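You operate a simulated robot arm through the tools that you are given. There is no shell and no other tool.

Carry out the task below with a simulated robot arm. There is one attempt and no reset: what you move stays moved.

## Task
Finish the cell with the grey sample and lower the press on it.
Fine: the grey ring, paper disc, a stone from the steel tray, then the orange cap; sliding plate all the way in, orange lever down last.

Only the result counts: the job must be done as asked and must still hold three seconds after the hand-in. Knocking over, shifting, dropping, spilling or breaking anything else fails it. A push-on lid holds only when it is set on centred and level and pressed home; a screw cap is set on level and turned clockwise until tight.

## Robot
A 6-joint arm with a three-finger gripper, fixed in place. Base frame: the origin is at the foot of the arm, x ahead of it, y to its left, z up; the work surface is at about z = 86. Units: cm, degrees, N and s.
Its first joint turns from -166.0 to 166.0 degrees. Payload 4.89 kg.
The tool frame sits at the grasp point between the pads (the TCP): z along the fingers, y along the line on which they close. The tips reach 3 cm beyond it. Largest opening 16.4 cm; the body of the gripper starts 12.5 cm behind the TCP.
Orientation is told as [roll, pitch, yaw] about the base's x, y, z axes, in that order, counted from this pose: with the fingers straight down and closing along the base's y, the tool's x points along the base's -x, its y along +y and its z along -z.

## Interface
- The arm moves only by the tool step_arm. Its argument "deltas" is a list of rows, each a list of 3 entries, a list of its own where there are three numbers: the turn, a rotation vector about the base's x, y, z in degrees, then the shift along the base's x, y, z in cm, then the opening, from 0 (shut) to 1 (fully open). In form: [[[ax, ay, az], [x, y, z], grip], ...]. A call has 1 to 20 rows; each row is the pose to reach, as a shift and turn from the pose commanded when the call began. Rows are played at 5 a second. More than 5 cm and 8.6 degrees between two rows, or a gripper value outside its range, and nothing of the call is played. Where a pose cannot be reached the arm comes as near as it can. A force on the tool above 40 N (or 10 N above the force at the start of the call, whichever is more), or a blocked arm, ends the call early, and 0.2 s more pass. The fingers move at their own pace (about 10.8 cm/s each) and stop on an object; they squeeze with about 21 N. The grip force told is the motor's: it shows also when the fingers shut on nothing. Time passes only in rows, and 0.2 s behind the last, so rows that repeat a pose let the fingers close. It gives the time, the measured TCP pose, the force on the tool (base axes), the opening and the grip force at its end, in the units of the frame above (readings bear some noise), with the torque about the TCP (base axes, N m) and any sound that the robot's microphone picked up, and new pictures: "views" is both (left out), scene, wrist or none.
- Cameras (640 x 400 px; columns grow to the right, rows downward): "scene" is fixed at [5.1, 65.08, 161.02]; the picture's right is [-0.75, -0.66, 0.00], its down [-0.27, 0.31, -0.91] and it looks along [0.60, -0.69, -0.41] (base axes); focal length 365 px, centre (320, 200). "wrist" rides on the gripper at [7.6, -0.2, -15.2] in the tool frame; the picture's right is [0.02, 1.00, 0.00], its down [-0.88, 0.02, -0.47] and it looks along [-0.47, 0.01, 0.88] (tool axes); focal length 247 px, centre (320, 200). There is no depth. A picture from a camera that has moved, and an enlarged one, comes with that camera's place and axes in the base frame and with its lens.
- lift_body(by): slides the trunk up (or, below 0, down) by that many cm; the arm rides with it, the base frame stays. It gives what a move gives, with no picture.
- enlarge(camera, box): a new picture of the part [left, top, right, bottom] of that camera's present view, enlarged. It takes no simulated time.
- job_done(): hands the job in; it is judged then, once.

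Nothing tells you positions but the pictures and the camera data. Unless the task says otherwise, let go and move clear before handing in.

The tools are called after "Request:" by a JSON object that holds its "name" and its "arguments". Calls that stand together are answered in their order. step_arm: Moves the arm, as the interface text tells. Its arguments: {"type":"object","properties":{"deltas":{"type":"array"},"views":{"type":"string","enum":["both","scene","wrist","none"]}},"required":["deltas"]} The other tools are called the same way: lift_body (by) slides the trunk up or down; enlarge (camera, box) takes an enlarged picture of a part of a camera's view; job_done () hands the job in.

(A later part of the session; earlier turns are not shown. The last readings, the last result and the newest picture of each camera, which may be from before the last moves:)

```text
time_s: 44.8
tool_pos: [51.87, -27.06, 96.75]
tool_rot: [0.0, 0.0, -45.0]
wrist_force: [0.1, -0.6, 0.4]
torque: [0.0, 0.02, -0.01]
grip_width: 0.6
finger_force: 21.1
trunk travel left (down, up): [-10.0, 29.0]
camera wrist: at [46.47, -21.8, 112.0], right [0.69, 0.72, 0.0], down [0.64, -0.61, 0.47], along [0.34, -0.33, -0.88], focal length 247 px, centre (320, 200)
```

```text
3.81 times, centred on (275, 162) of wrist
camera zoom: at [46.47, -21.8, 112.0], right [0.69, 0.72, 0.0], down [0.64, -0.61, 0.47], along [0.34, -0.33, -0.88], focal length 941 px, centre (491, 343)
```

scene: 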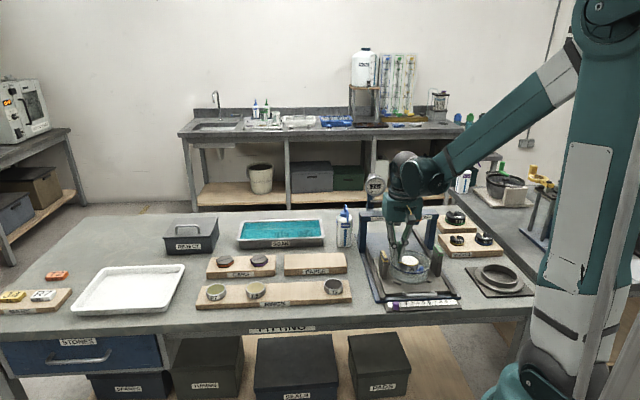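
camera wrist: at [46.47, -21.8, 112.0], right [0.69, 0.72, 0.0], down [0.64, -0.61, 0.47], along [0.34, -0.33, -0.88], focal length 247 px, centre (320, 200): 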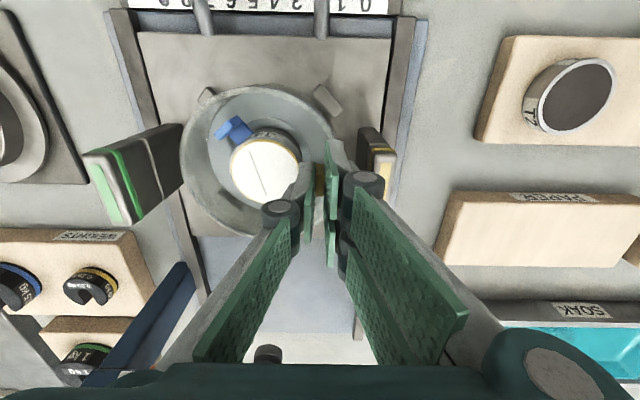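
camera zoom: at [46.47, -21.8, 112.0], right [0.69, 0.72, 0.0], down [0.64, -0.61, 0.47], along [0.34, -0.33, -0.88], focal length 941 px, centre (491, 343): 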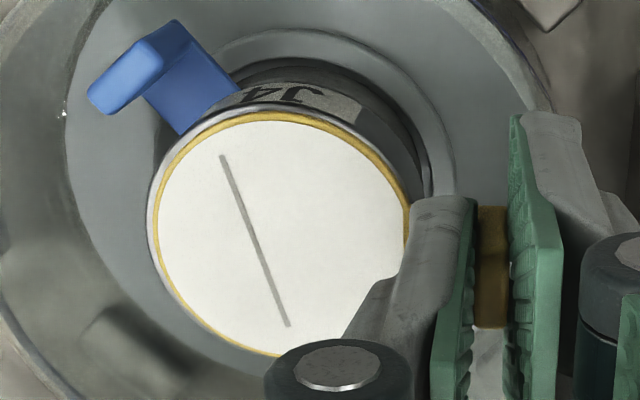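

Request:
{"name": "step_arm", "arguments": {"deltas": [[[0, 0, 0], [0, 0, -0.08], 0.0], [[0, 0, 0], [0, 0, -0.15], 0.0], [[0, 0, 0], [0, 0, -0.15], 0.0]], "views": "scene"}}

Request:
{"name": "enlarge", "arguments": {"camera": "scene", "box": [390, 240, 440, 285]}}

Request:
{"name": "enlarge", "arguments": {"camera": "wrist", "box": [230, 110, 320, 215]}}

```text
time_s: 45.6
tool_pos: [51.96, -27.02, 96.66]
tool_rot: [0.0, 0.0, -45.1]
wrist_force: [0.1, -0.1, 0.7]
torque: [-0.01, 0.04, -0.01]
grip_width: 0.59
finger_force: 21.2
trunk travel left (down, up): [-10.0, 29.0]
```

scene: 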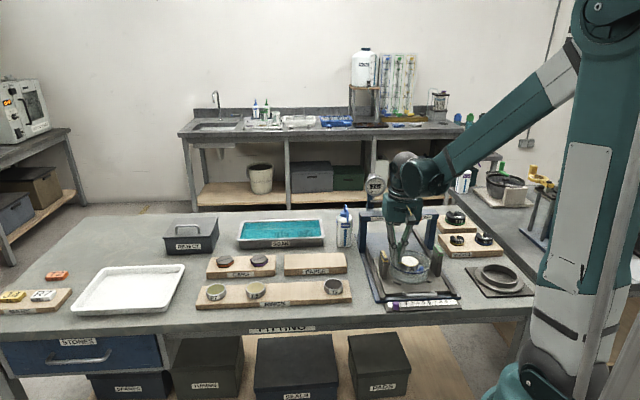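

```text
8.89 times, centred on (415, 262) of scene
camera zoom: at [5.1, 65.08, 161.02], right [-0.75, -0.66, 0.0], down [-0.27, 0.31, -0.91], along [0.6, -0.69, -0.41], focal length 3242 px, centre (-524, -356)
```

zoom: 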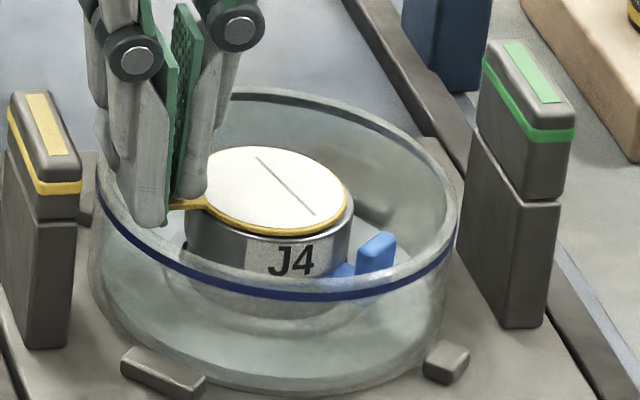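

```text
3.81 times, centred on (275, 162) of wrist
camera zoom: at [46.45, -21.79, 111.85], right [0.69, 0.72, 0.0], down [0.64, -0.61, 0.47], along [0.34, -0.33, -0.88], focal length 941 px, centre (491, 343)
```

zoom: 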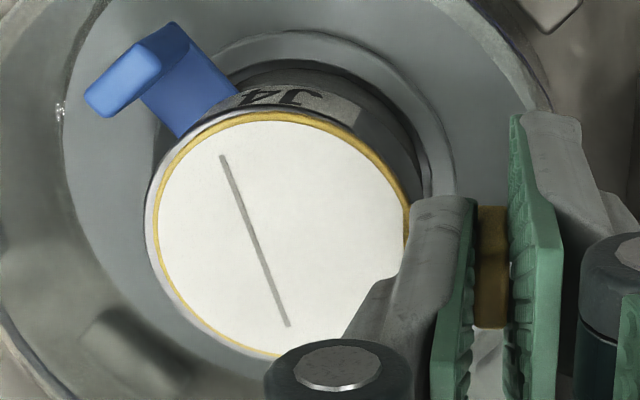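

Request:
{"name": "step_arm", "arguments": {"deltas": [[[0, 0, 0], [0, 0, -0.07], 0.0], [[0, 0, 0], [0, 0, -0.13], 0.0], [[0, 0, 0], [0, 0, -0.13], 0.0]], "views": "none"}}

Request:
{"name": "enlarge", "arguments": {"camera": "scene", "box": [390, 240, 440, 285]}}

Request:
{"name": "enlarge", "arguments": {"camera": "wrist", "box": [230, 110, 320, 215]}}

```text
time_s: 46.4
tool_pos: [51.97, -26.97, 96.52]
tool_rot: [0.0, 0.0, -45.0]
wrist_force: [0.1, -0.4, 0.2]
torque: [0.0, 0.01, -0.01]
grip_width: 0.56
finger_force: 21.3
trunk travel left (down, up): [-10.0, 29.0]
```

```text
8.89 times, centred on (415, 262) of scene
camera zoom: at [5.1, 65.08, 161.02], right [-0.75, -0.66, 0.0], down [-0.27, 0.31, -0.91], along [0.6, -0.69, -0.41], focal length 3242 px, centre (-524, -356)
```

zoom: 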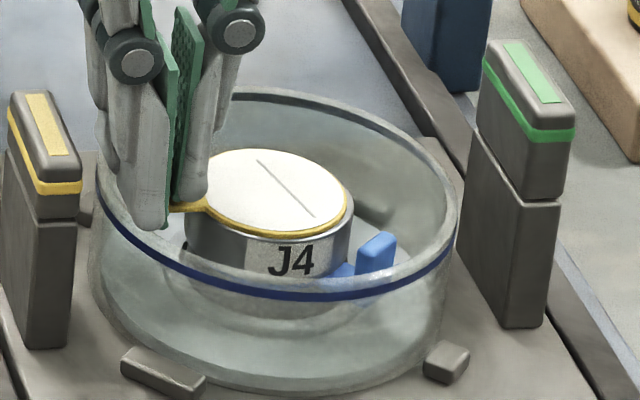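

```text
3.81 times, centred on (275, 162) of wrist
camera zoom: at [46.44, -21.81, 111.73], right [0.69, 0.72, 0.0], down [0.64, -0.61, 0.47], along [0.34, -0.33, -0.88], focal length 941 px, centre (491, 343)
```

zoom: 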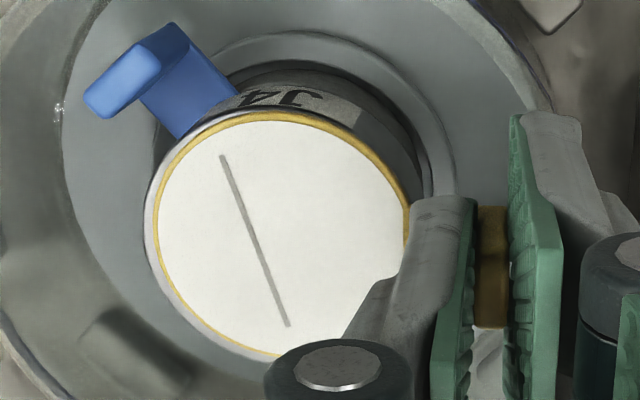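

The paper is down on the ring and centred to about 1 mm. I'll open just enough to free the tab and rise.

Request:
{"name": "step_arm", "arguments": {"deltas": [[[0, 0, 0], [0, 0, -0.03], 0.04], [[0, 0, 0], [0, 0, -0.03], 0.06], [[0, 0, 0], [0, 0, -0.03], 0.075], [[0, 0, 0], [0, 0, -0.03], 0.075], [[0, 0, 0], [0, 0, -0.03], 0.075]], "views": "wrist"}}

Request:
{"name": "enlarge", "arguments": {"camera": "scene", "box": [390, 240, 440, 285]}}

Request:
{"name": "enlarge", "arguments": {"camera": "wrist", "box": [230, 110, 350, 215]}}

```text
time_s: 47.6
tool_pos: [52.01, -27.05, 96.64]
tool_rot: [0.0, 0.0, -45.0]
wrist_force: [-0.2, 0.3, -0.4]
torque: [-0.01, 0.03, 0.03]
grip_width: 1.24
finger_force: 0.1
trunk travel left (down, up): [-10.0, 29.0]
camera wrist: at [46.46, -21.82, 111.71], right [0.69, 0.72, 0.0], down [0.64, -0.61, 0.47], along [0.34, -0.33, -0.88], focal length 247 px, centre (320, 200)
```

wrist: 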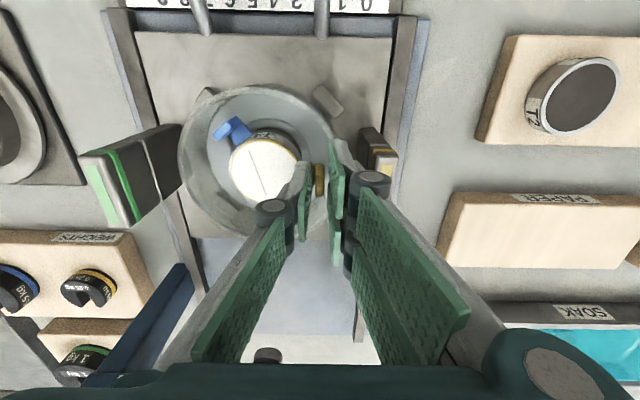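

```text
8.89 times, centred on (415, 262) of scene
camera zoom: at [5.1, 65.08, 161.02], right [-0.75, -0.66, 0.0], down [-0.27, 0.31, -0.91], along [0.6, -0.69, -0.41], focal length 3242 px, centre (-524, -356)
```

zoom: 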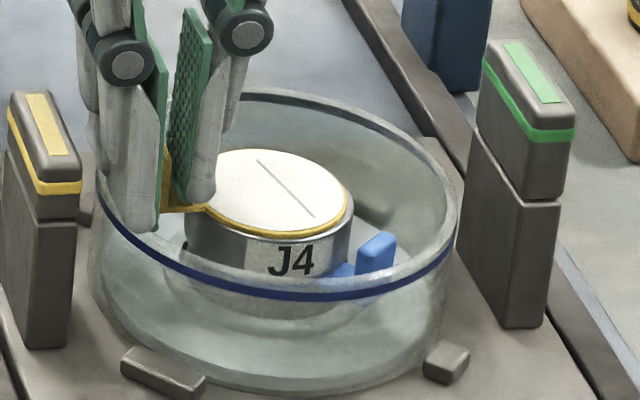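

```text
3.81 times, centred on (290, 162) of wrist
camera zoom: at [46.46, -21.82, 111.71], right [0.69, 0.72, 0.0], down [0.64, -0.61, 0.47], along [0.34, -0.33, -0.88], focal length 941 px, centre (434, 343)
```

zoom: 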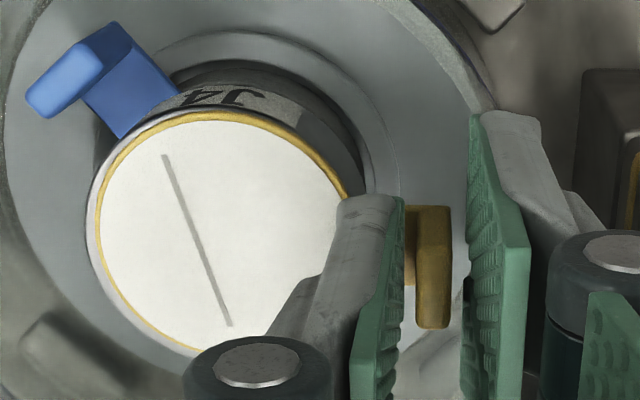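

Request:
{"name": "step_arm", "arguments": {"deltas": [[[0, 0, 0], [0, 0, 0.4], 0.075], [[0, 0, 0], [0, 0, 1.2], 0.075], [[0, 0, 0], [0, 0, 2.2], 0.075], [[0, 0, 0], [0, 0, 3.5], 0.075], [[0, 0, 0], [0, 0, 5.5], 0.1], [[0, 0, 0], [0, 0, 8], 0.2], [[0, 0, 0], [0, 0, 11], 0.4], [[0, 0, 0], [0, 0, 14], 0.5], [[0, 0, 0], [0, 0, 14], 0.5]], "views": "both"}}

Request:
{"name": "enlarge", "arguments": {"camera": "wrist", "box": [200, 60, 400, 210]}}

Request:
{"name": "enlarge", "arguments": {"camera": "scene", "box": [390, 240, 440, 285]}}

```text
time_s: 49.6
tool_pos: [51.83, -27.22, 110.41]
tool_rot: [0.1, 0.1, -45.0]
wrist_force: [-1.3, -0.5, -1.3]
torque: [0.0, -0.03, 0.02]
grip_width: 8.19
finger_force: 0.1
trunk travel left (down, up): [-10.0, 29.0]
camera wrist: at [46.35, -21.94, 125.51], right [0.69, 0.72, 0.0], down [0.64, -0.61, 0.47], along [0.34, -0.33, -0.88], focal length 247 px, centre (320, 200)
```

scene: 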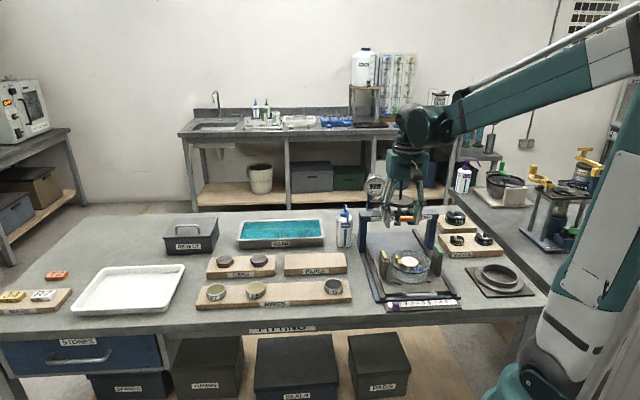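
wrist: 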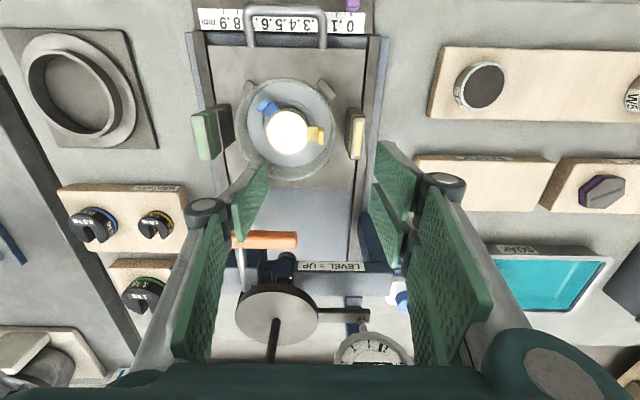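

```text
2.67 times, centred on (300, 135) of wrist
camera zoom: at [46.35, -21.94, 125.51], right [0.69, 0.72, 0.0], down [0.64, -0.61, 0.47], along [0.34, -0.33, -0.88], focal length 659 px, centre (373, 373)
```

zoom: 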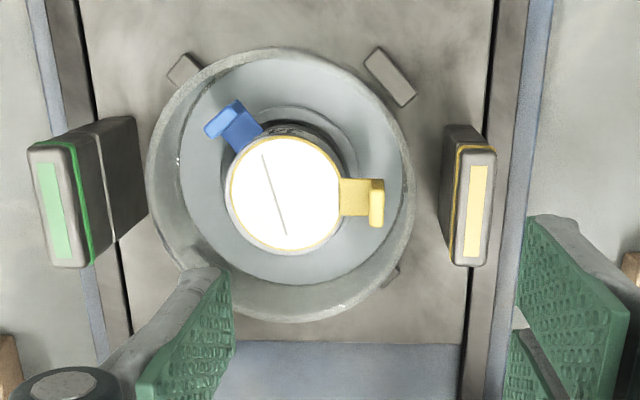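

```text
8.89 times, centred on (415, 262) of scene
camera zoom: at [5.1, 65.08, 161.02], right [-0.75, -0.66, 0.0], down [-0.27, 0.31, -0.91], along [0.6, -0.69, -0.41], focal length 3242 px, centre (-524, -356)
```

zoom: 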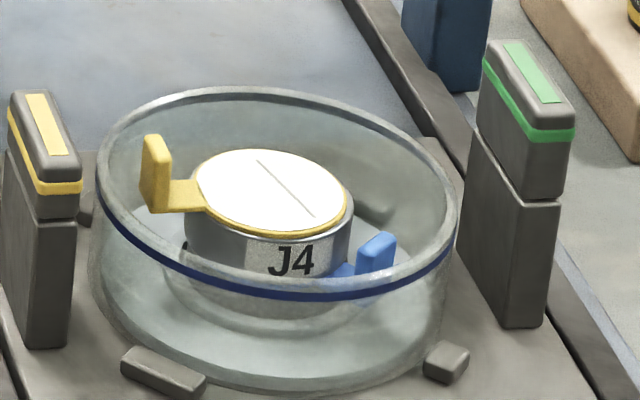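

The paper sits flat and centred. Next is the stone in the steel tray: I'll swing around in front of the press at height, turn to yaw 45, and hover over the nearer stone.

Request:
{"name": "step_arm", "arguments": {"deltas": [[[0, 0, 5], [1.5, 2.5, 0.8], 0.6], [[0, 0, 10], [3, 5, 1.6], 0.6], [[0, 0, 15], [5, 7.5, 1.6], 0.6], [[0, 0, 20], [7.5, 9.5, 1.6], 0.6], [[0, 0, 25], [10, 11, 1.6], 0.6], [[0, 0, 30], [12.8, 12, 1.6], 0.6], [[0, 0, 35], [15.8, 12.5, 1.6], 0.6], [[0, 0, 40], [18.8, 12.5, 1.6], 0.6], [[0, 0, 45], [21.8, 12, 1.6], 0.6], [[0, 0, 50], [24.6, 11, 1.6], 0.6], [[0, 0, 55], [27.2, 9.5, 1.6], 0.6], [[0, 0, 60], [29.6, 8, 1], 0.6], [[0, 0, 65], [31.8, 6.5, 0], 0.6], [[0, 0, 70], [33.8, 5, -1], 0.6], [[0, 0, 75], [35.6, 3.5, -2], 0.6], [[0, 0, 80], [37.2, 2.2, -3], 0.6], [[0, 0, 85], [38.6, 1.2, -4], 0.6], [[0, 0, 90], [39.6, 0.4, -4.4], 0.6], [[0, 0, 90], [40.1, 0.1, -4.4], 0.6], [[0, 0, 90], [40.1, 0.1, -4.4], 0.6]], "views": "both"}}

Request:
{"name": "enlarge", "arguments": {"camera": "wrist", "box": [220, 60, 420, 210]}}

```text
time_s: 53.8
tool_pos: [91.93, -26.89, 106.04]
tool_rot: [0.0, 0.0, 45.0]
wrist_force: [0.4, -0.4, -0.3]
torque: [0.04, 0.01, 0.06]
grip_width: 9.85
finger_force: 0.1
trunk travel left (down, up): [-10.0, 29.0]
camera wrist: at [86.78, -32.44, 121.21], right [-0.72, 0.69, 0.0], down [0.61, 0.64, 0.47], along [0.33, 0.34, -0.88], focal length 247 px, centre (320, 200)
```

scene: 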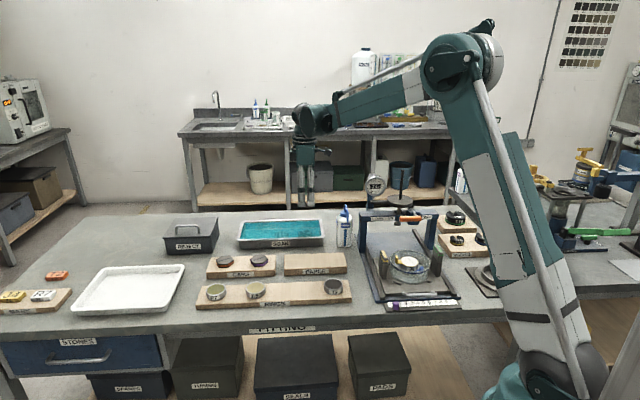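
wrist: 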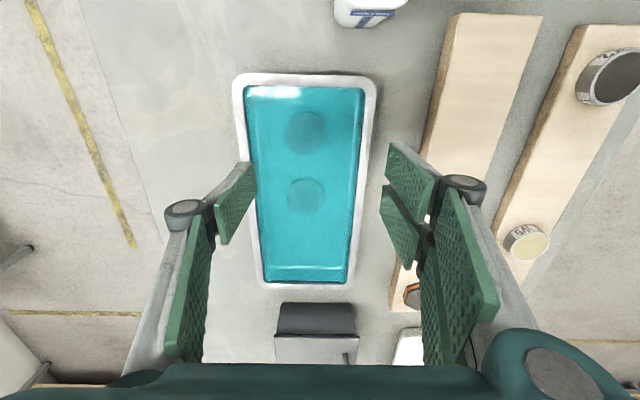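

```text
2.67 times, centred on (320, 135) of wrist
camera zoom: at [86.78, -32.44, 121.21], right [-0.72, 0.69, 0.0], down [0.61, 0.64, 0.47], along [0.33, 0.34, -0.88], focal length 659 px, centre (320, 373)
```

zoom: 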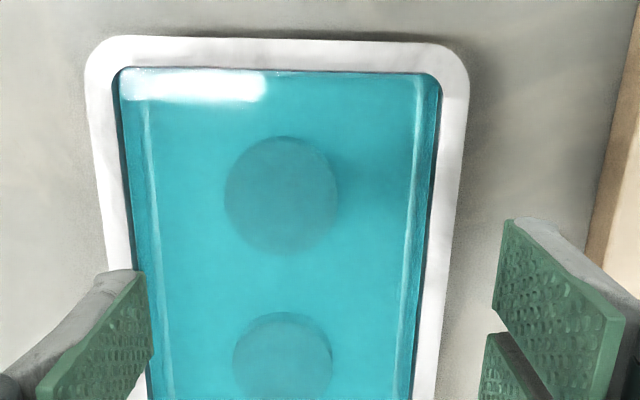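

Request:
{"name": "enlarge", "arguments": {"camera": "wrist", "box": [270, 100, 345, 165]}}

Request:
{"name": "enlarge", "arguments": {"camera": "scene", "box": [230, 205, 335, 255]}}

```text
6.15 times, centred on (308, 132) of wrist
camera zoom: at [86.78, -32.44, 121.21], right [-0.72, 0.69, 0.0], down [0.61, 0.64, 0.47], along [0.33, 0.34, -0.88], focal length 1520 px, centre (397, 615)
```

zoom: 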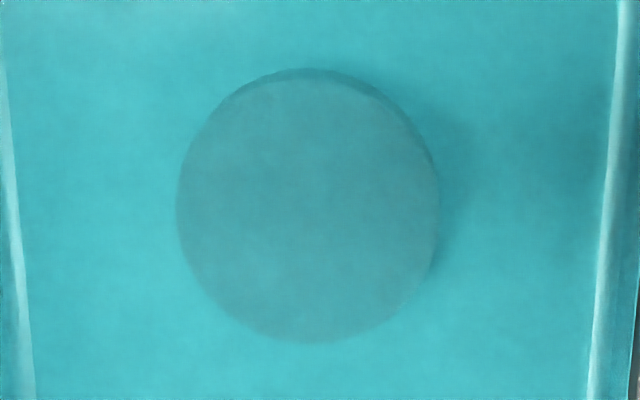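

```text
6.10 times, centred on (282, 230) of scene
camera zoom: at [5.1, 65.08, 161.02], right [-0.75, -0.66, 0.0], down [-0.27, 0.31, -0.91], along [0.6, -0.69, -0.41], focal length 2223 px, centre (549, 17)
```

zoom: 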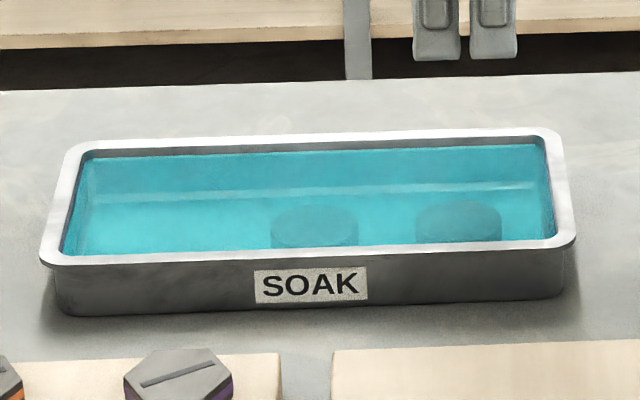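

Stone 1 is about 5.6 cm across and 1.4 cm thick, with its centre about 1.9 cm to the left of the TCP and good clearance to the tray walls. I'll shift over it, set a 7.5 cm opening and descend partway.

Request:
{"name": "step_arm", "arguments": {"deltas": [[[0, 0, 0], [0.7, -0.65, 0], 0.5], [[0, 0, 0], [1.4, -1.3, -1], 0.46], [[0, 0, 0], [1.4, -1.3, -3], 0.46], [[0, 0, 0], [1.4, -1.3, -5], 0.46], [[0, 0, 0], [1.4, -1.3, -7], 0.46], [[0, 0, 0], [1.4, -1.3, -9], 0.46], [[0, 0, 0], [1.4, -1.3, -11], 0.46], [[0, 0, 0], [1.4, -1.3, -12], 0.46], [[0, 0, 0], [1.4, -1.3, -12], 0.46]], "views": "both"}}

Request:
{"name": "enlarge", "arguments": {"camera": "wrist", "box": [250, 100, 400, 210]}}

Request:
{"name": "enlarge", "arguments": {"camera": "scene", "box": [230, 190, 335, 255]}}

```text
time_s: 55.8
tool_pos: [93.43, -28.08, 94.17]
tool_rot: [0.1, 0.0, 45.0]
wrist_force: [0.2, -0.1, 0.5]
torque: [0.01, 0.0, -0.01]
grip_width: 7.54
finger_force: 0.0
trunk travel left (down, up): [-10.0, 29.0]
camera wrist: at [88.17, -33.79, 109.25], right [-0.72, 0.69, 0.0], down [0.61, 0.64, 0.47], along [0.33, 0.34, -0.88], focal length 247 px, centre (320, 200)
```

scene: 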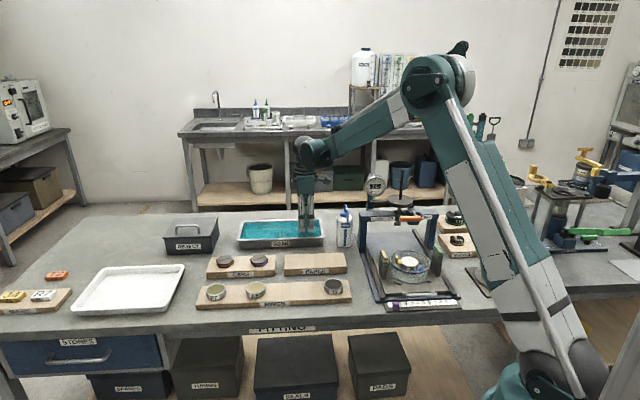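
wrist: 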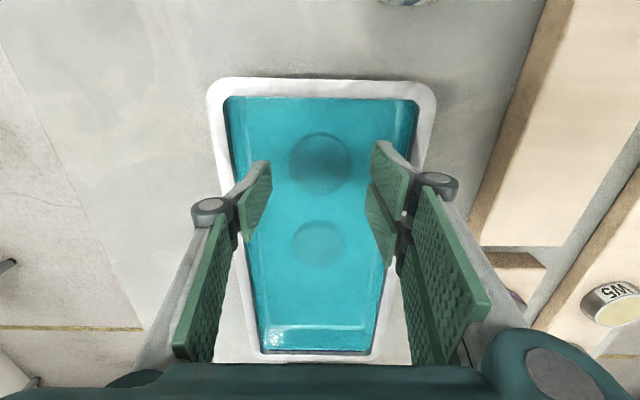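

```text
3.64 times, centred on (325, 155) of wrist
camera zoom: at [88.17, -33.79, 109.25], right [-0.72, 0.69, 0.0], down [0.61, 0.64, 0.47], along [0.33, 0.34, -0.88], focal length 898 px, centre (302, 364)
```

zoom: 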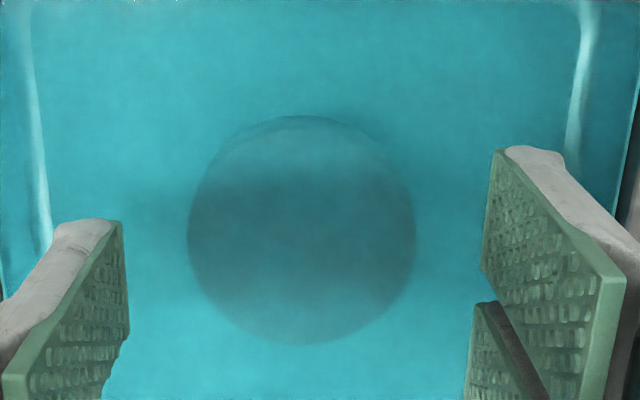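

```text
6.10 times, centred on (282, 222) of scene
camera zoom: at [5.1, 65.08, 161.02], right [-0.75, -0.66, 0.0], down [-0.27, 0.31, -0.91], along [0.6, -0.69, -0.41], focal length 2223 px, centre (549, 63)
```

zoom: 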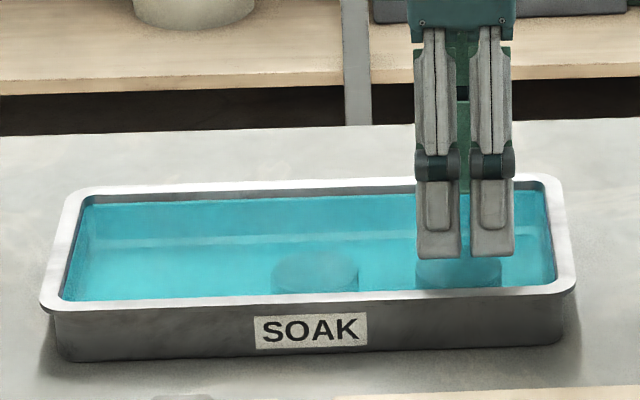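

The stone is centred between the fingers, with its top at about z 88.2. I'll nudge 0.15 cm along the tray and go down so the tips are just above the tray floor.

Request:
{"name": "step_arm", "arguments": {"deltas": [[[0, 0, 0], [0.1, 0.1, -0.8], 0.46], [[0, 0, 0], [0.1, 0.1, -1.6], 0.46], [[0, 0, 0], [0.1, 0.1, -2.4], 0.46], [[0, 0, 0], [0.1, 0.1, -3.1], 0.46], [[0, 0, 0], [0.1, 0.1, -3.6], 0.46], [[0, 0, 0], [0.1, 0.1, -3.9], 0.46], [[0, 0, 0], [0.1, 0.1, -3.9], 0.46]], "views": "both"}}

Request:
{"name": "enlarge", "arguments": {"camera": "wrist", "box": [250, 110, 400, 220]}}

```text
time_s: 57.4
tool_pos: [93.56, -28.05, 90.17]
tool_rot: [-0.1, 0.0, 44.9]
wrist_force: [-0.9, 0.5, 1.0]
torque: [0.0, -0.02, 0.01]
grip_width: 7.55
finger_force: 0.0
trunk travel left (down, up): [-10.0, 29.0]
camera wrist: at [88.32, -33.63, 105.39], right [-0.72, 0.69, 0.0], down [0.61, 0.64, 0.47], along [0.33, 0.34, -0.88], focal length 247 px, centre (320, 200)
```

scene: 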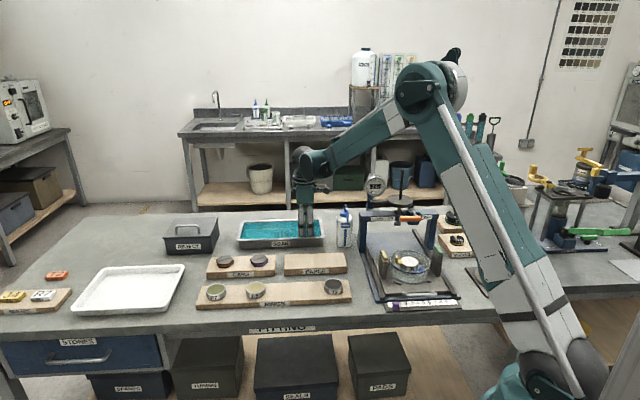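
wrist: 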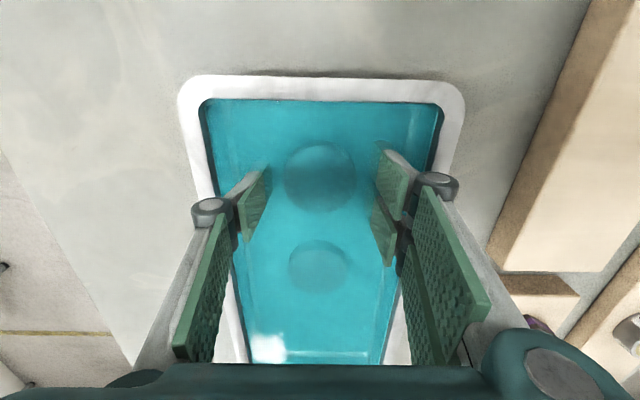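

```text
3.64 times, centred on (325, 165) of wrist
camera zoom: at [88.32, -33.63, 105.39], right [-0.72, 0.69, 0.0], down [0.61, 0.64, 0.47], along [0.33, 0.34, -0.88], focal length 898 px, centre (302, 327)
```

zoom: 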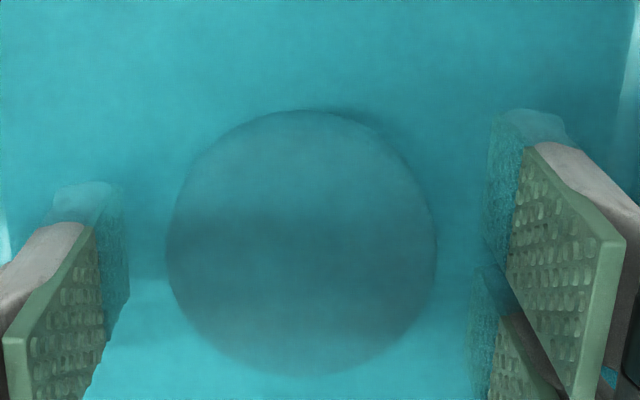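

Request:
{"name": "step_arm", "arguments": {"deltas": [[[0, 0, 0], [0, 0, -0.05], 0.4], [[0, 0, 0], [0, 0, -0.05], 0.36], [[0, 0, 0], [0, 0, -0.05], 0.3], [[0, 0, 0], [0, 0, -0.05], 0.2], [[0, 0, 0], [0, 0, -0.05], 0.2], [[0, 0, 0], [0, 0, -0.05], 0.2]], "views": "wrist"}}

Request:
{"name": "enlarge", "arguments": {"camera": "wrist", "box": [250, 110, 400, 220]}}

```text
time_s: 58.8
tool_pos: [93.55, -28.04, 90.2]
tool_rot: [0.0, 0.1, 45.0]
wrist_force: [-0.7, -1.2, -0.4]
torque: [0.0, 0.0, 0.03]
grip_width: 5.6
finger_force: 20.9
trunk travel left (down, up): [-10.0, 29.0]
camera wrist: at [88.26, -33.62, 105.37], right [-0.72, 0.69, 0.0], down [0.61, 0.64, 0.47], along [0.33, 0.34, -0.88], focal length 247 px, centre (320, 200)
```

wrist: 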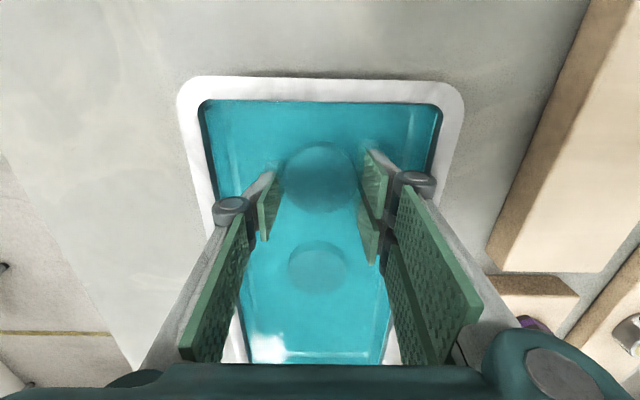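

```text
3.64 times, centred on (325, 165) of wrist
camera zoom: at [88.26, -33.62, 105.37], right [-0.72, 0.69, 0.0], down [0.61, 0.64, 0.47], along [0.33, 0.34, -0.88], focal length 898 px, centre (302, 327)
```

zoom: 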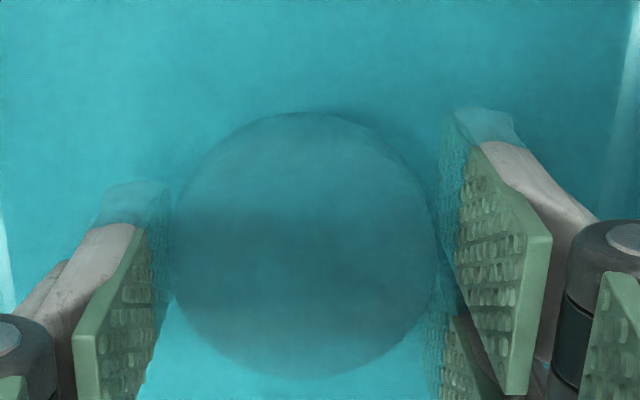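

Gripped at 5.6 cm. I'll lift slowly out of the bath.

Request:
{"name": "step_arm", "arguments": {"deltas": [[[0, 0, 0], [0, 0, 0.4], 0.2], [[0, 0, 0], [0, 0, 1], 0.2], [[0, 0, 0], [0, 0, 1.8], 0.2], [[0, 0, 0], [0, 0, 2.6], 0.2], [[0, 0, 0], [0, 0, 3.4], 0.2], [[0, 0, 0], [0, 0, 4.4], 0.2], [[0, 0, 0], [0, 0, 5.6], 0.2], [[0, 0, 0], [0, 0, 7], 0.2], [[0, 0, 0], [0, 0, 9], 0.2], [[0, 0, 0], [0, 0, 11], 0.2], [[0, 0, 0], [0, 0, 13], 0.2], [[0, 0, 0], [0, 0, 15], 0.2], [[0, 0, 0], [0, 0, 15], 0.2]], "views": "both"}}

Request:
{"name": "enlarge", "arguments": {"camera": "wrist", "box": [250, 120, 390, 230]}}

Request:
{"name": "enlarge", "arguments": {"camera": "scene", "box": [230, 160, 350, 255]}}

```text
time_s: 61.6
tool_pos: [93.48, -28.19, 105.04]
tool_rot: [0.0, 0.0, 45.0]
wrist_force: [0.5, -0.3, -1.1]
torque: [0.0, -0.02, 0.0]
grip_width: 5.59
finger_force: 21.1
trunk travel left (down, up): [-10.0, 29.0]
camera wrist: at [88.21, -33.7, 120.35], right [-0.72, 0.69, 0.0], down [0.61, 0.64, 0.47], along [0.33, 0.34, -0.88], focal length 247 px, centre (320, 200)
```

scene: 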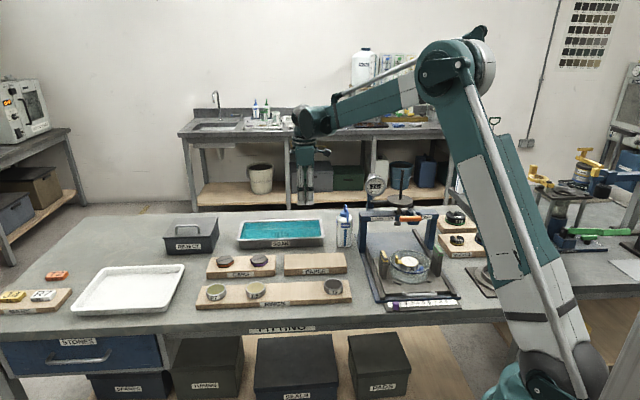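
wrist: 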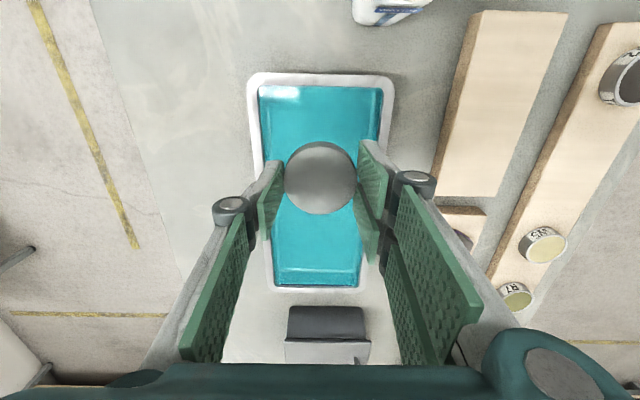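

```text
3.64 times, centred on (320, 175) of wrist
camera zoom: at [88.21, -33.7, 120.35], right [-0.72, 0.69, 0.0], down [0.61, 0.64, 0.47], along [0.33, 0.34, -0.88], focal length 898 px, centre (320, 291)
```

zoom: 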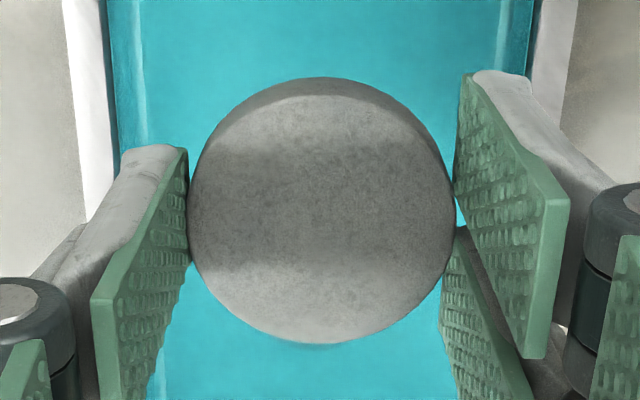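

```text
4.21 times, centred on (290, 208) of scene
camera zoom: at [5.1, 65.08, 161.02], right [-0.75, -0.66, 0.0], down [-0.27, 0.31, -0.91], along [0.6, -0.69, -0.41], focal length 1536 px, centre (446, 168)
```

zoom: 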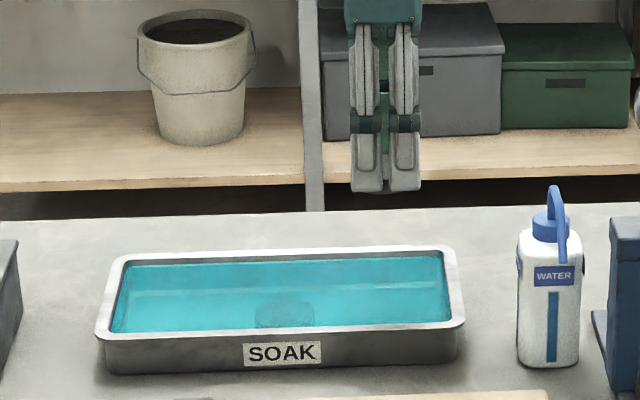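

The stone is held level and centred, with its bottom just below the fingertips. I'll carry it around in front of the press to a hover beside the cell.

Request:
{"name": "step_arm", "arguments": {"deltas": [[[0, 0, 0], [-0.8, 1, 0.6], 0.2], [[0, 0, 0], [-2, 2.8, 1.5], 0.2], [[0, 0, 0], [-4, 5.3, 2.4], 0.2], [[0, 0, 0], [-6.4, 7.6, 3], 0.2], [[0, 0, 0], [-9.2, 9.6, 3], 0.2], [[0, 0, 0], [-12.2, 11.2, 3], 0.2], [[0, 0, 0], [-15.4, 12.3, 3], 0.2], [[0, 0, 0], [-18.6, 13, 3], 0.2], [[0, 0, 0], [-21.8, 13, 3], 0.2], [[0, 0, 0], [-25, 12.5, 3], 0.2], [[0, 0, 0], [-28, 11.5, 3], 0.2], [[0, 0, 0], [-31, 10, 3], 0.2], [[0, 0, 0], [-33.8, 8.2, 3], 0.2], [[0, 0, 0], [-36.4, 6.2, 2.5], 0.2], [[0, 0, 0], [-38.6, 4.4, 1.5], 0.2], [[0, 0, 0], [-40, 3, 0.5], 0.2], [[0, 0, 0], [-40.6, 2.2, 0], 0.2], [[0, 0, 0], [-40.6, 2.2, 0], 0.2]], "views": "both"}}

Request:
{"name": "enlarge", "arguments": {"camera": "wrist", "box": [250, 20, 410, 150]}}

```text
time_s: 65.4
tool_pos: [52.92, -25.87, 105.12]
tool_rot: [0.0, 0.0, 45.0]
wrist_force: [0.2, -0.2, -0.3]
torque: [-0.02, -0.01, 0.01]
grip_width: 5.61
finger_force: 21.0
trunk travel left (down, up): [-10.0, 29.0]
camera wrist: at [47.68, -31.44, 120.3], right [-0.72, 0.69, 0.0], down [0.61, 0.64, 0.47], along [0.33, 0.34, -0.88], focal length 247 px, centre (320, 200)
```

scene: 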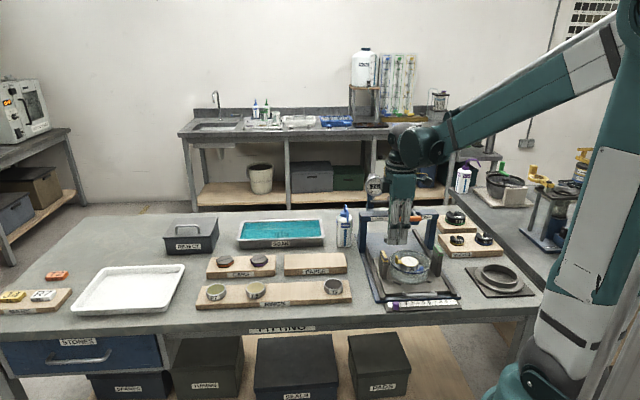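
wrist: 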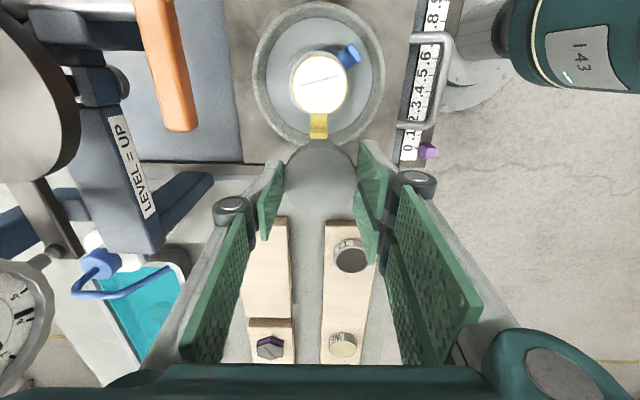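

```text
3.08 times, centred on (330, 85) of wrist
camera zoom: at [47.68, -31.44, 120.3], right [-0.72, 0.69, 0.0], down [0.61, 0.64, 0.47], along [0.33, 0.34, -0.88], focal length 760 px, centre (289, 554)
```

zoom: 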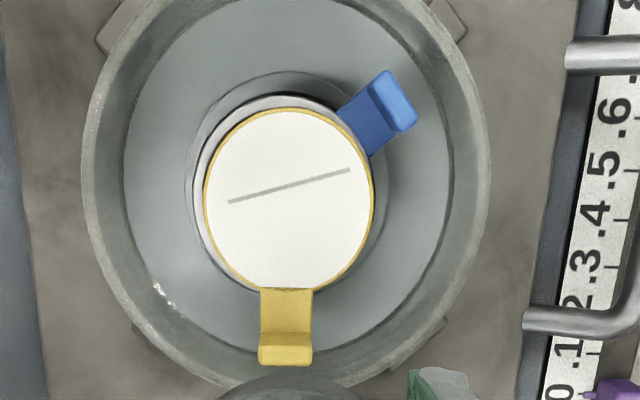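

Request:
{"name": "enlarge", "arguments": {"camera": "wrist", "box": [280, 35, 365, 145]}}

Request:
{"name": "enlarge", "arguments": {"camera": "scene", "box": [385, 240, 435, 285]}}

```text
3.64 times, centred on (322, 90) of wrist
camera zoom: at [47.68, -31.44, 120.3], right [-0.72, 0.69, 0.0], down [0.61, 0.64, 0.47], along [0.33, 0.34, -0.88], focal length 898 px, centre (311, 600)
```

zoom: 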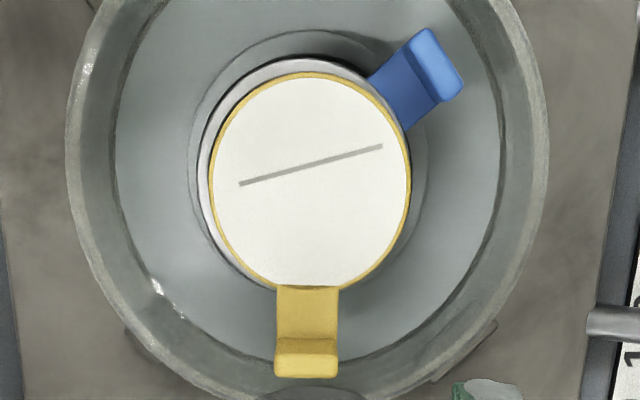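

```text
8.89 times, centred on (410, 262) of scene
camera zoom: at [5.1, 65.08, 161.02], right [-0.75, -0.66, 0.0], down [-0.27, 0.31, -0.91], along [0.6, -0.69, -0.41], focal length 3242 px, centre (-480, -356)
```

zoom: 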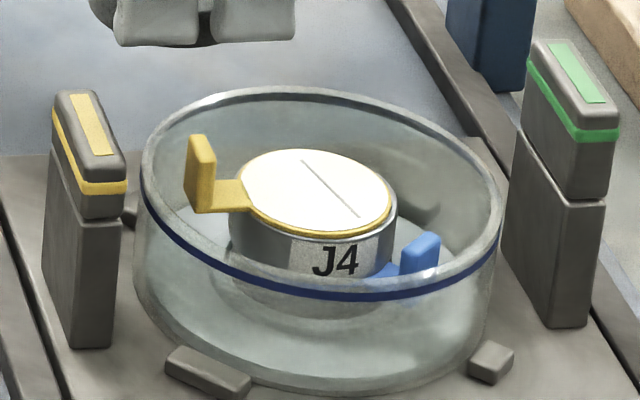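

Request:
{"name": "enlarge", "arguments": {"camera": "scene", "box": [398, 254, 424, 276]}}

Request:
{"name": "enlarge", "arguments": {"camera": "wrist", "box": [288, 45, 352, 120]}}

```text
16.00 times, centred on (411, 265) of scene
camera zoom: at [5.1, 65.08, 161.02], right [-0.75, -0.66, 0.0], down [-0.27, 0.31, -0.91], along [0.6, -0.69, -0.41], focal length 5835 px, centre (-1136, -840)
```

zoom: 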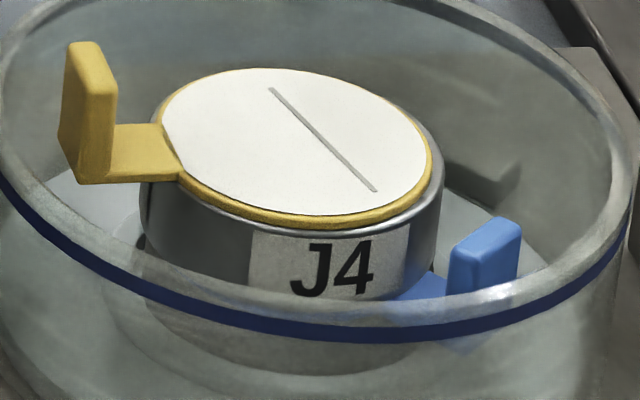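

```text
5.33 times, centred on (320, 82) of wrist
camera zoom: at [47.68, -31.44, 120.3], right [-0.72, 0.69, 0.0], down [0.61, 0.64, 0.47], along [0.33, 0.34, -0.88], focal length 1317 px, centre (320, 827)
```

zoom: 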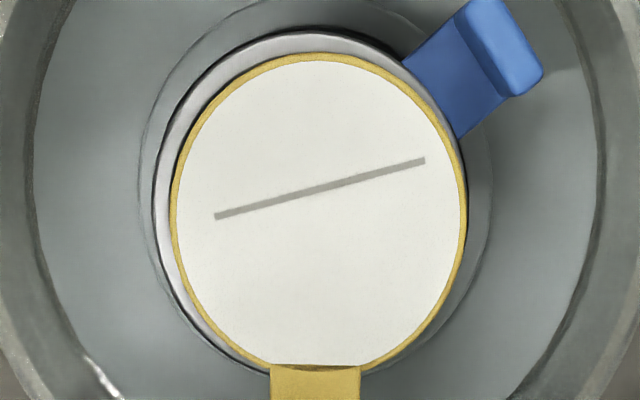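

The paper is within about 2 mm of the ring centre. I'll move the stone over the stack and lower it to just above the paper.

Request:
{"name": "step_arm", "arguments": {"deltas": [[[0, 0, 0], [-2, -2.1, 0], 0.2], [[0, 0, 0], [-4.16, -4.38, 0], 0.2], [[0, 0, 0], [-4.16, -4.38, -1.5], 0.2], [[0, 0, 0], [-4.16, -4.38, -3], 0.2], [[0, 0, 0], [-4.16, -4.38, -4.5], 0.2], [[0, 0, 0], [-4.16, -4.38, -5.7], 0.2], [[0, 0, 0], [-4.16, -4.38, -6.6], 0.2], [[0, 0, 0], [-4.16, -4.38, -6.6], 0.2]], "views": "both"}}

Request:
{"name": "enlarge", "arguments": {"camera": "scene", "box": [385, 235, 440, 285]}}

Request:
{"name": "enlarge", "arguments": {"camera": "wrist", "box": [250, 100, 390, 230]}}

```text
time_s: 67.2
tool_pos: [48.62, -30.28, 98.46]
tool_rot: [0.0, 0.0, 45.0]
wrist_force: [-0.6, 0.0, -0.9]
torque: [0.01, 0.02, 0.03]
grip_width: 5.59
finger_force: 21.6
trunk travel left (down, up): [-10.0, 29.0]
camera wrist: at [43.47, -35.86, 113.73], right [-0.72, 0.69, 0.0], down [0.61, 0.64, 0.47], along [0.33, 0.34, -0.88], focal length 247 px, centre (320, 200)
```

scene: 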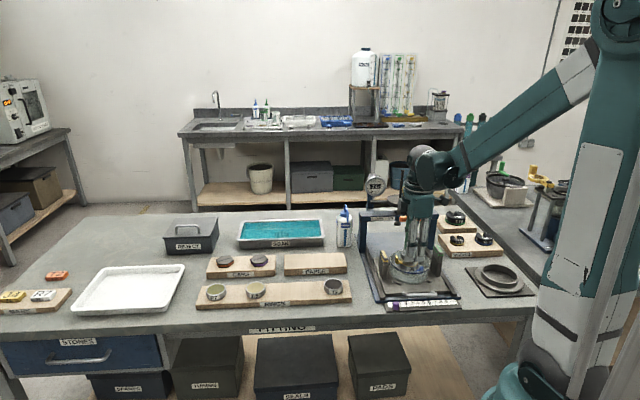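
wrist: 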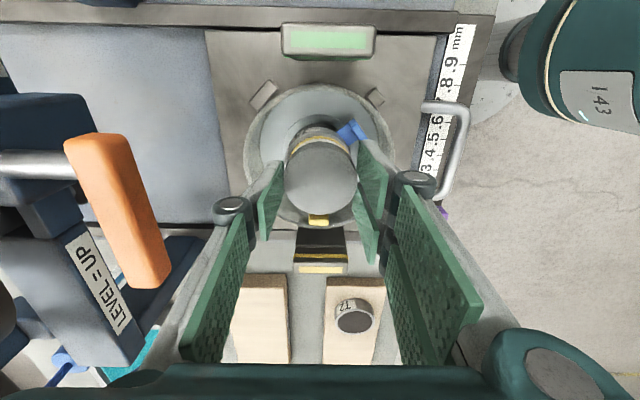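

```text
8.00 times, centred on (412, 260) of scene
camera zoom: at [5.1, 65.08, 161.02], right [-0.75, -0.66, 0.0], down [-0.27, 0.31, -0.91], along [0.6, -0.69, -0.41], focal length 2918 px, centre (-420, -280)
```

zoom: 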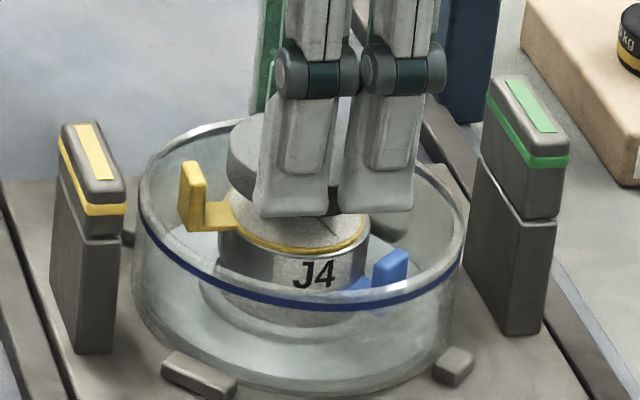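

```text
3.08 times, centred on (320, 165) of wrist
camera zoom: at [43.47, -35.86, 113.73], right [-0.72, 0.69, 0.0], down [0.61, 0.64, 0.47], along [0.33, 0.34, -0.88], focal length 760 px, centre (320, 308)
```

zoom: 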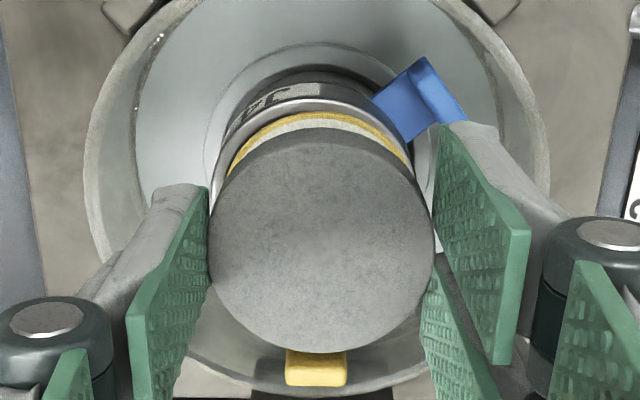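

Request:
{"name": "step_arm", "arguments": {"deltas": [[[0, 0, 0], [0, 0, -0.4], 0.2], [[0, 0, 0], [0, 0, -0.8], 0.2], [[0, 0, 0], [0, 0, -1.1], 0.2], [[0, 0, 0], [0, 0, -1.1], 0.2]], "views": "none"}}

Request:
{"name": "enlarge", "arguments": {"camera": "scene", "box": [385, 235, 440, 285]}}

Request:
{"name": "enlarge", "arguments": {"camera": "wrist", "box": [250, 100, 390, 230]}}

```text
time_s: 68.2
tool_pos: [48.78, -30.27, 97.4]
tool_rot: [0.0, 0.0, 44.9]
wrist_force: [-0.8, 0.7, -1.4]
torque: [0.03, 0.0, 0.01]
grip_width: 5.56
finger_force: 20.8
trunk travel left (down, up): [-10.0, 29.0]
```

```text
8.00 times, centred on (412, 260) of scene
camera zoom: at [5.1, 65.08, 161.02], right [-0.75, -0.66, 0.0], down [-0.27, 0.31, -0.91], along [0.6, -0.69, -0.41], focal length 2918 px, centre (-420, -280)
```

zoom: 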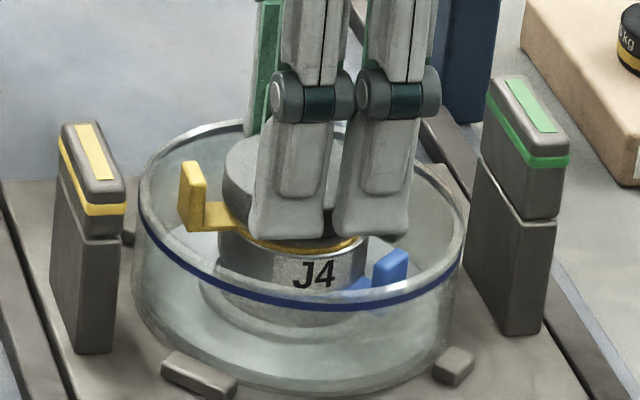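

```text
3.08 times, centred on (320, 165) of wrist
camera zoom: at [43.54, -35.87, 112.62], right [-0.72, 0.69, 0.0], down [0.61, 0.64, 0.47], along [0.33, 0.34, -0.88], focal length 760 px, centre (320, 308)
```

zoom: 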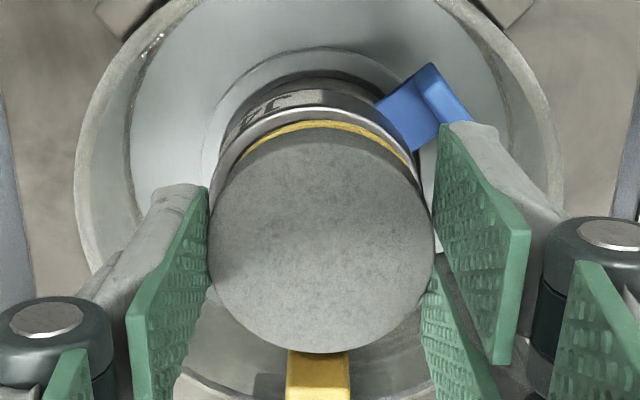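

Request:
{"name": "step_arm", "arguments": {"deltas": [[[0, 0, 0], [0, 0, -0.12], 0.2], [[0, 0, 0], [0, 0, -0.24], 0.2], [[0, 0, 0], [0, 0, -0.24], 0.2]], "views": "none"}}

Request:
{"name": "enlarge", "arguments": {"camera": "wrist", "box": [250, 100, 390, 230]}}

```text
time_s: 69.0
tool_pos: [48.79, -30.2, 97.21]
tool_rot: [0.0, 0.0, 45.0]
wrist_force: [-0.8, 1.1, -1.2]
torque: [-0.01, 0.01, 0.0]
grip_width: 5.55
finger_force: 21.0
trunk travel left (down, up): [-10.0, 29.0]
```

```text
3.08 times, centred on (320, 165) of wrist
camera zoom: at [43.5, -35.86, 112.38], right [-0.72, 0.69, 0.0], down [0.61, 0.64, 0.47], along [0.33, 0.34, -0.88], focal length 760 px, centre (320, 308)
```

zoom: 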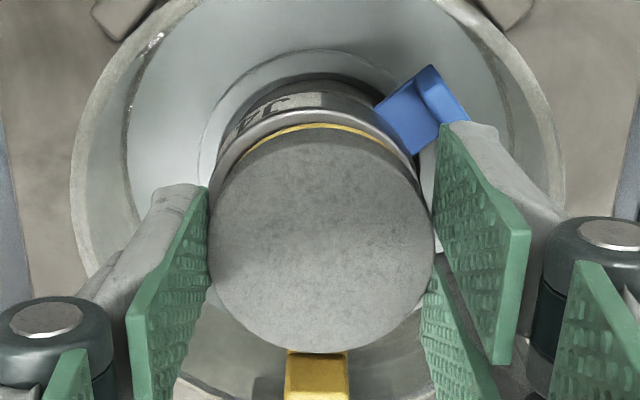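

Request:
{"name": "step_arm", "arguments": {"deltas": [[[0, 0, 0], [0, 0, -0.12], 0.2], [[0, 0, 0], [0, 0, -0.24], 0.2], [[0, 0, 0], [0, 0, -0.24], 0.2]], "views": "none"}}

Request:
{"name": "enlarge", "arguments": {"camera": "scene", "box": [385, 235, 440, 285]}}

```text
time_s: 69.8
tool_pos: [48.73, -30.23, 96.98]
tool_rot: [0.1, 0.0, 45.0]
wrist_force: [0.0, 0.4, -0.5]
torque: [-0.04, 0.0, 0.01]
grip_width: 5.57
finger_force: 20.9
trunk travel left (down, up): [-10.0, 29.0]
```

```text
8.00 times, centred on (412, 260) of scene
camera zoom: at [5.1, 65.08, 161.02], right [-0.75, -0.66, 0.0], down [-0.27, 0.31, -0.91], along [0.6, -0.69, -0.41], focal length 2918 px, centre (-420, -280)
```

zoom: 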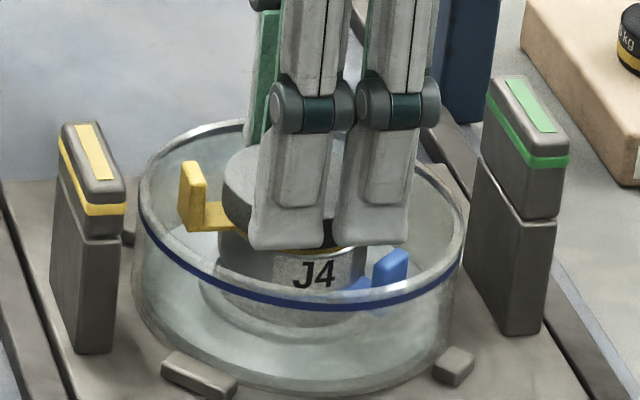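

Request:
{"name": "step_arm", "arguments": {"deltas": [[[0, 0, 0], [0, 0, -0.07], 0.2], [[0, 0, 0], [0, 0, -0.14], 0.2], [[0, 0, 0], [0, 0, -0.14], 0.2]], "views": "none"}}

```text
time_s: 70.6
tool_pos: [48.83, -30.37, 96.78]
tool_rot: [-0.1, 0.0, 44.9]
wrist_force: [0.2, -0.2, 9.5]
torque: [0.03, -0.01, 0.02]
grip_width: 5.59
finger_force: 21.3
trunk travel left (down, up): [-10.0, 29.0]
```

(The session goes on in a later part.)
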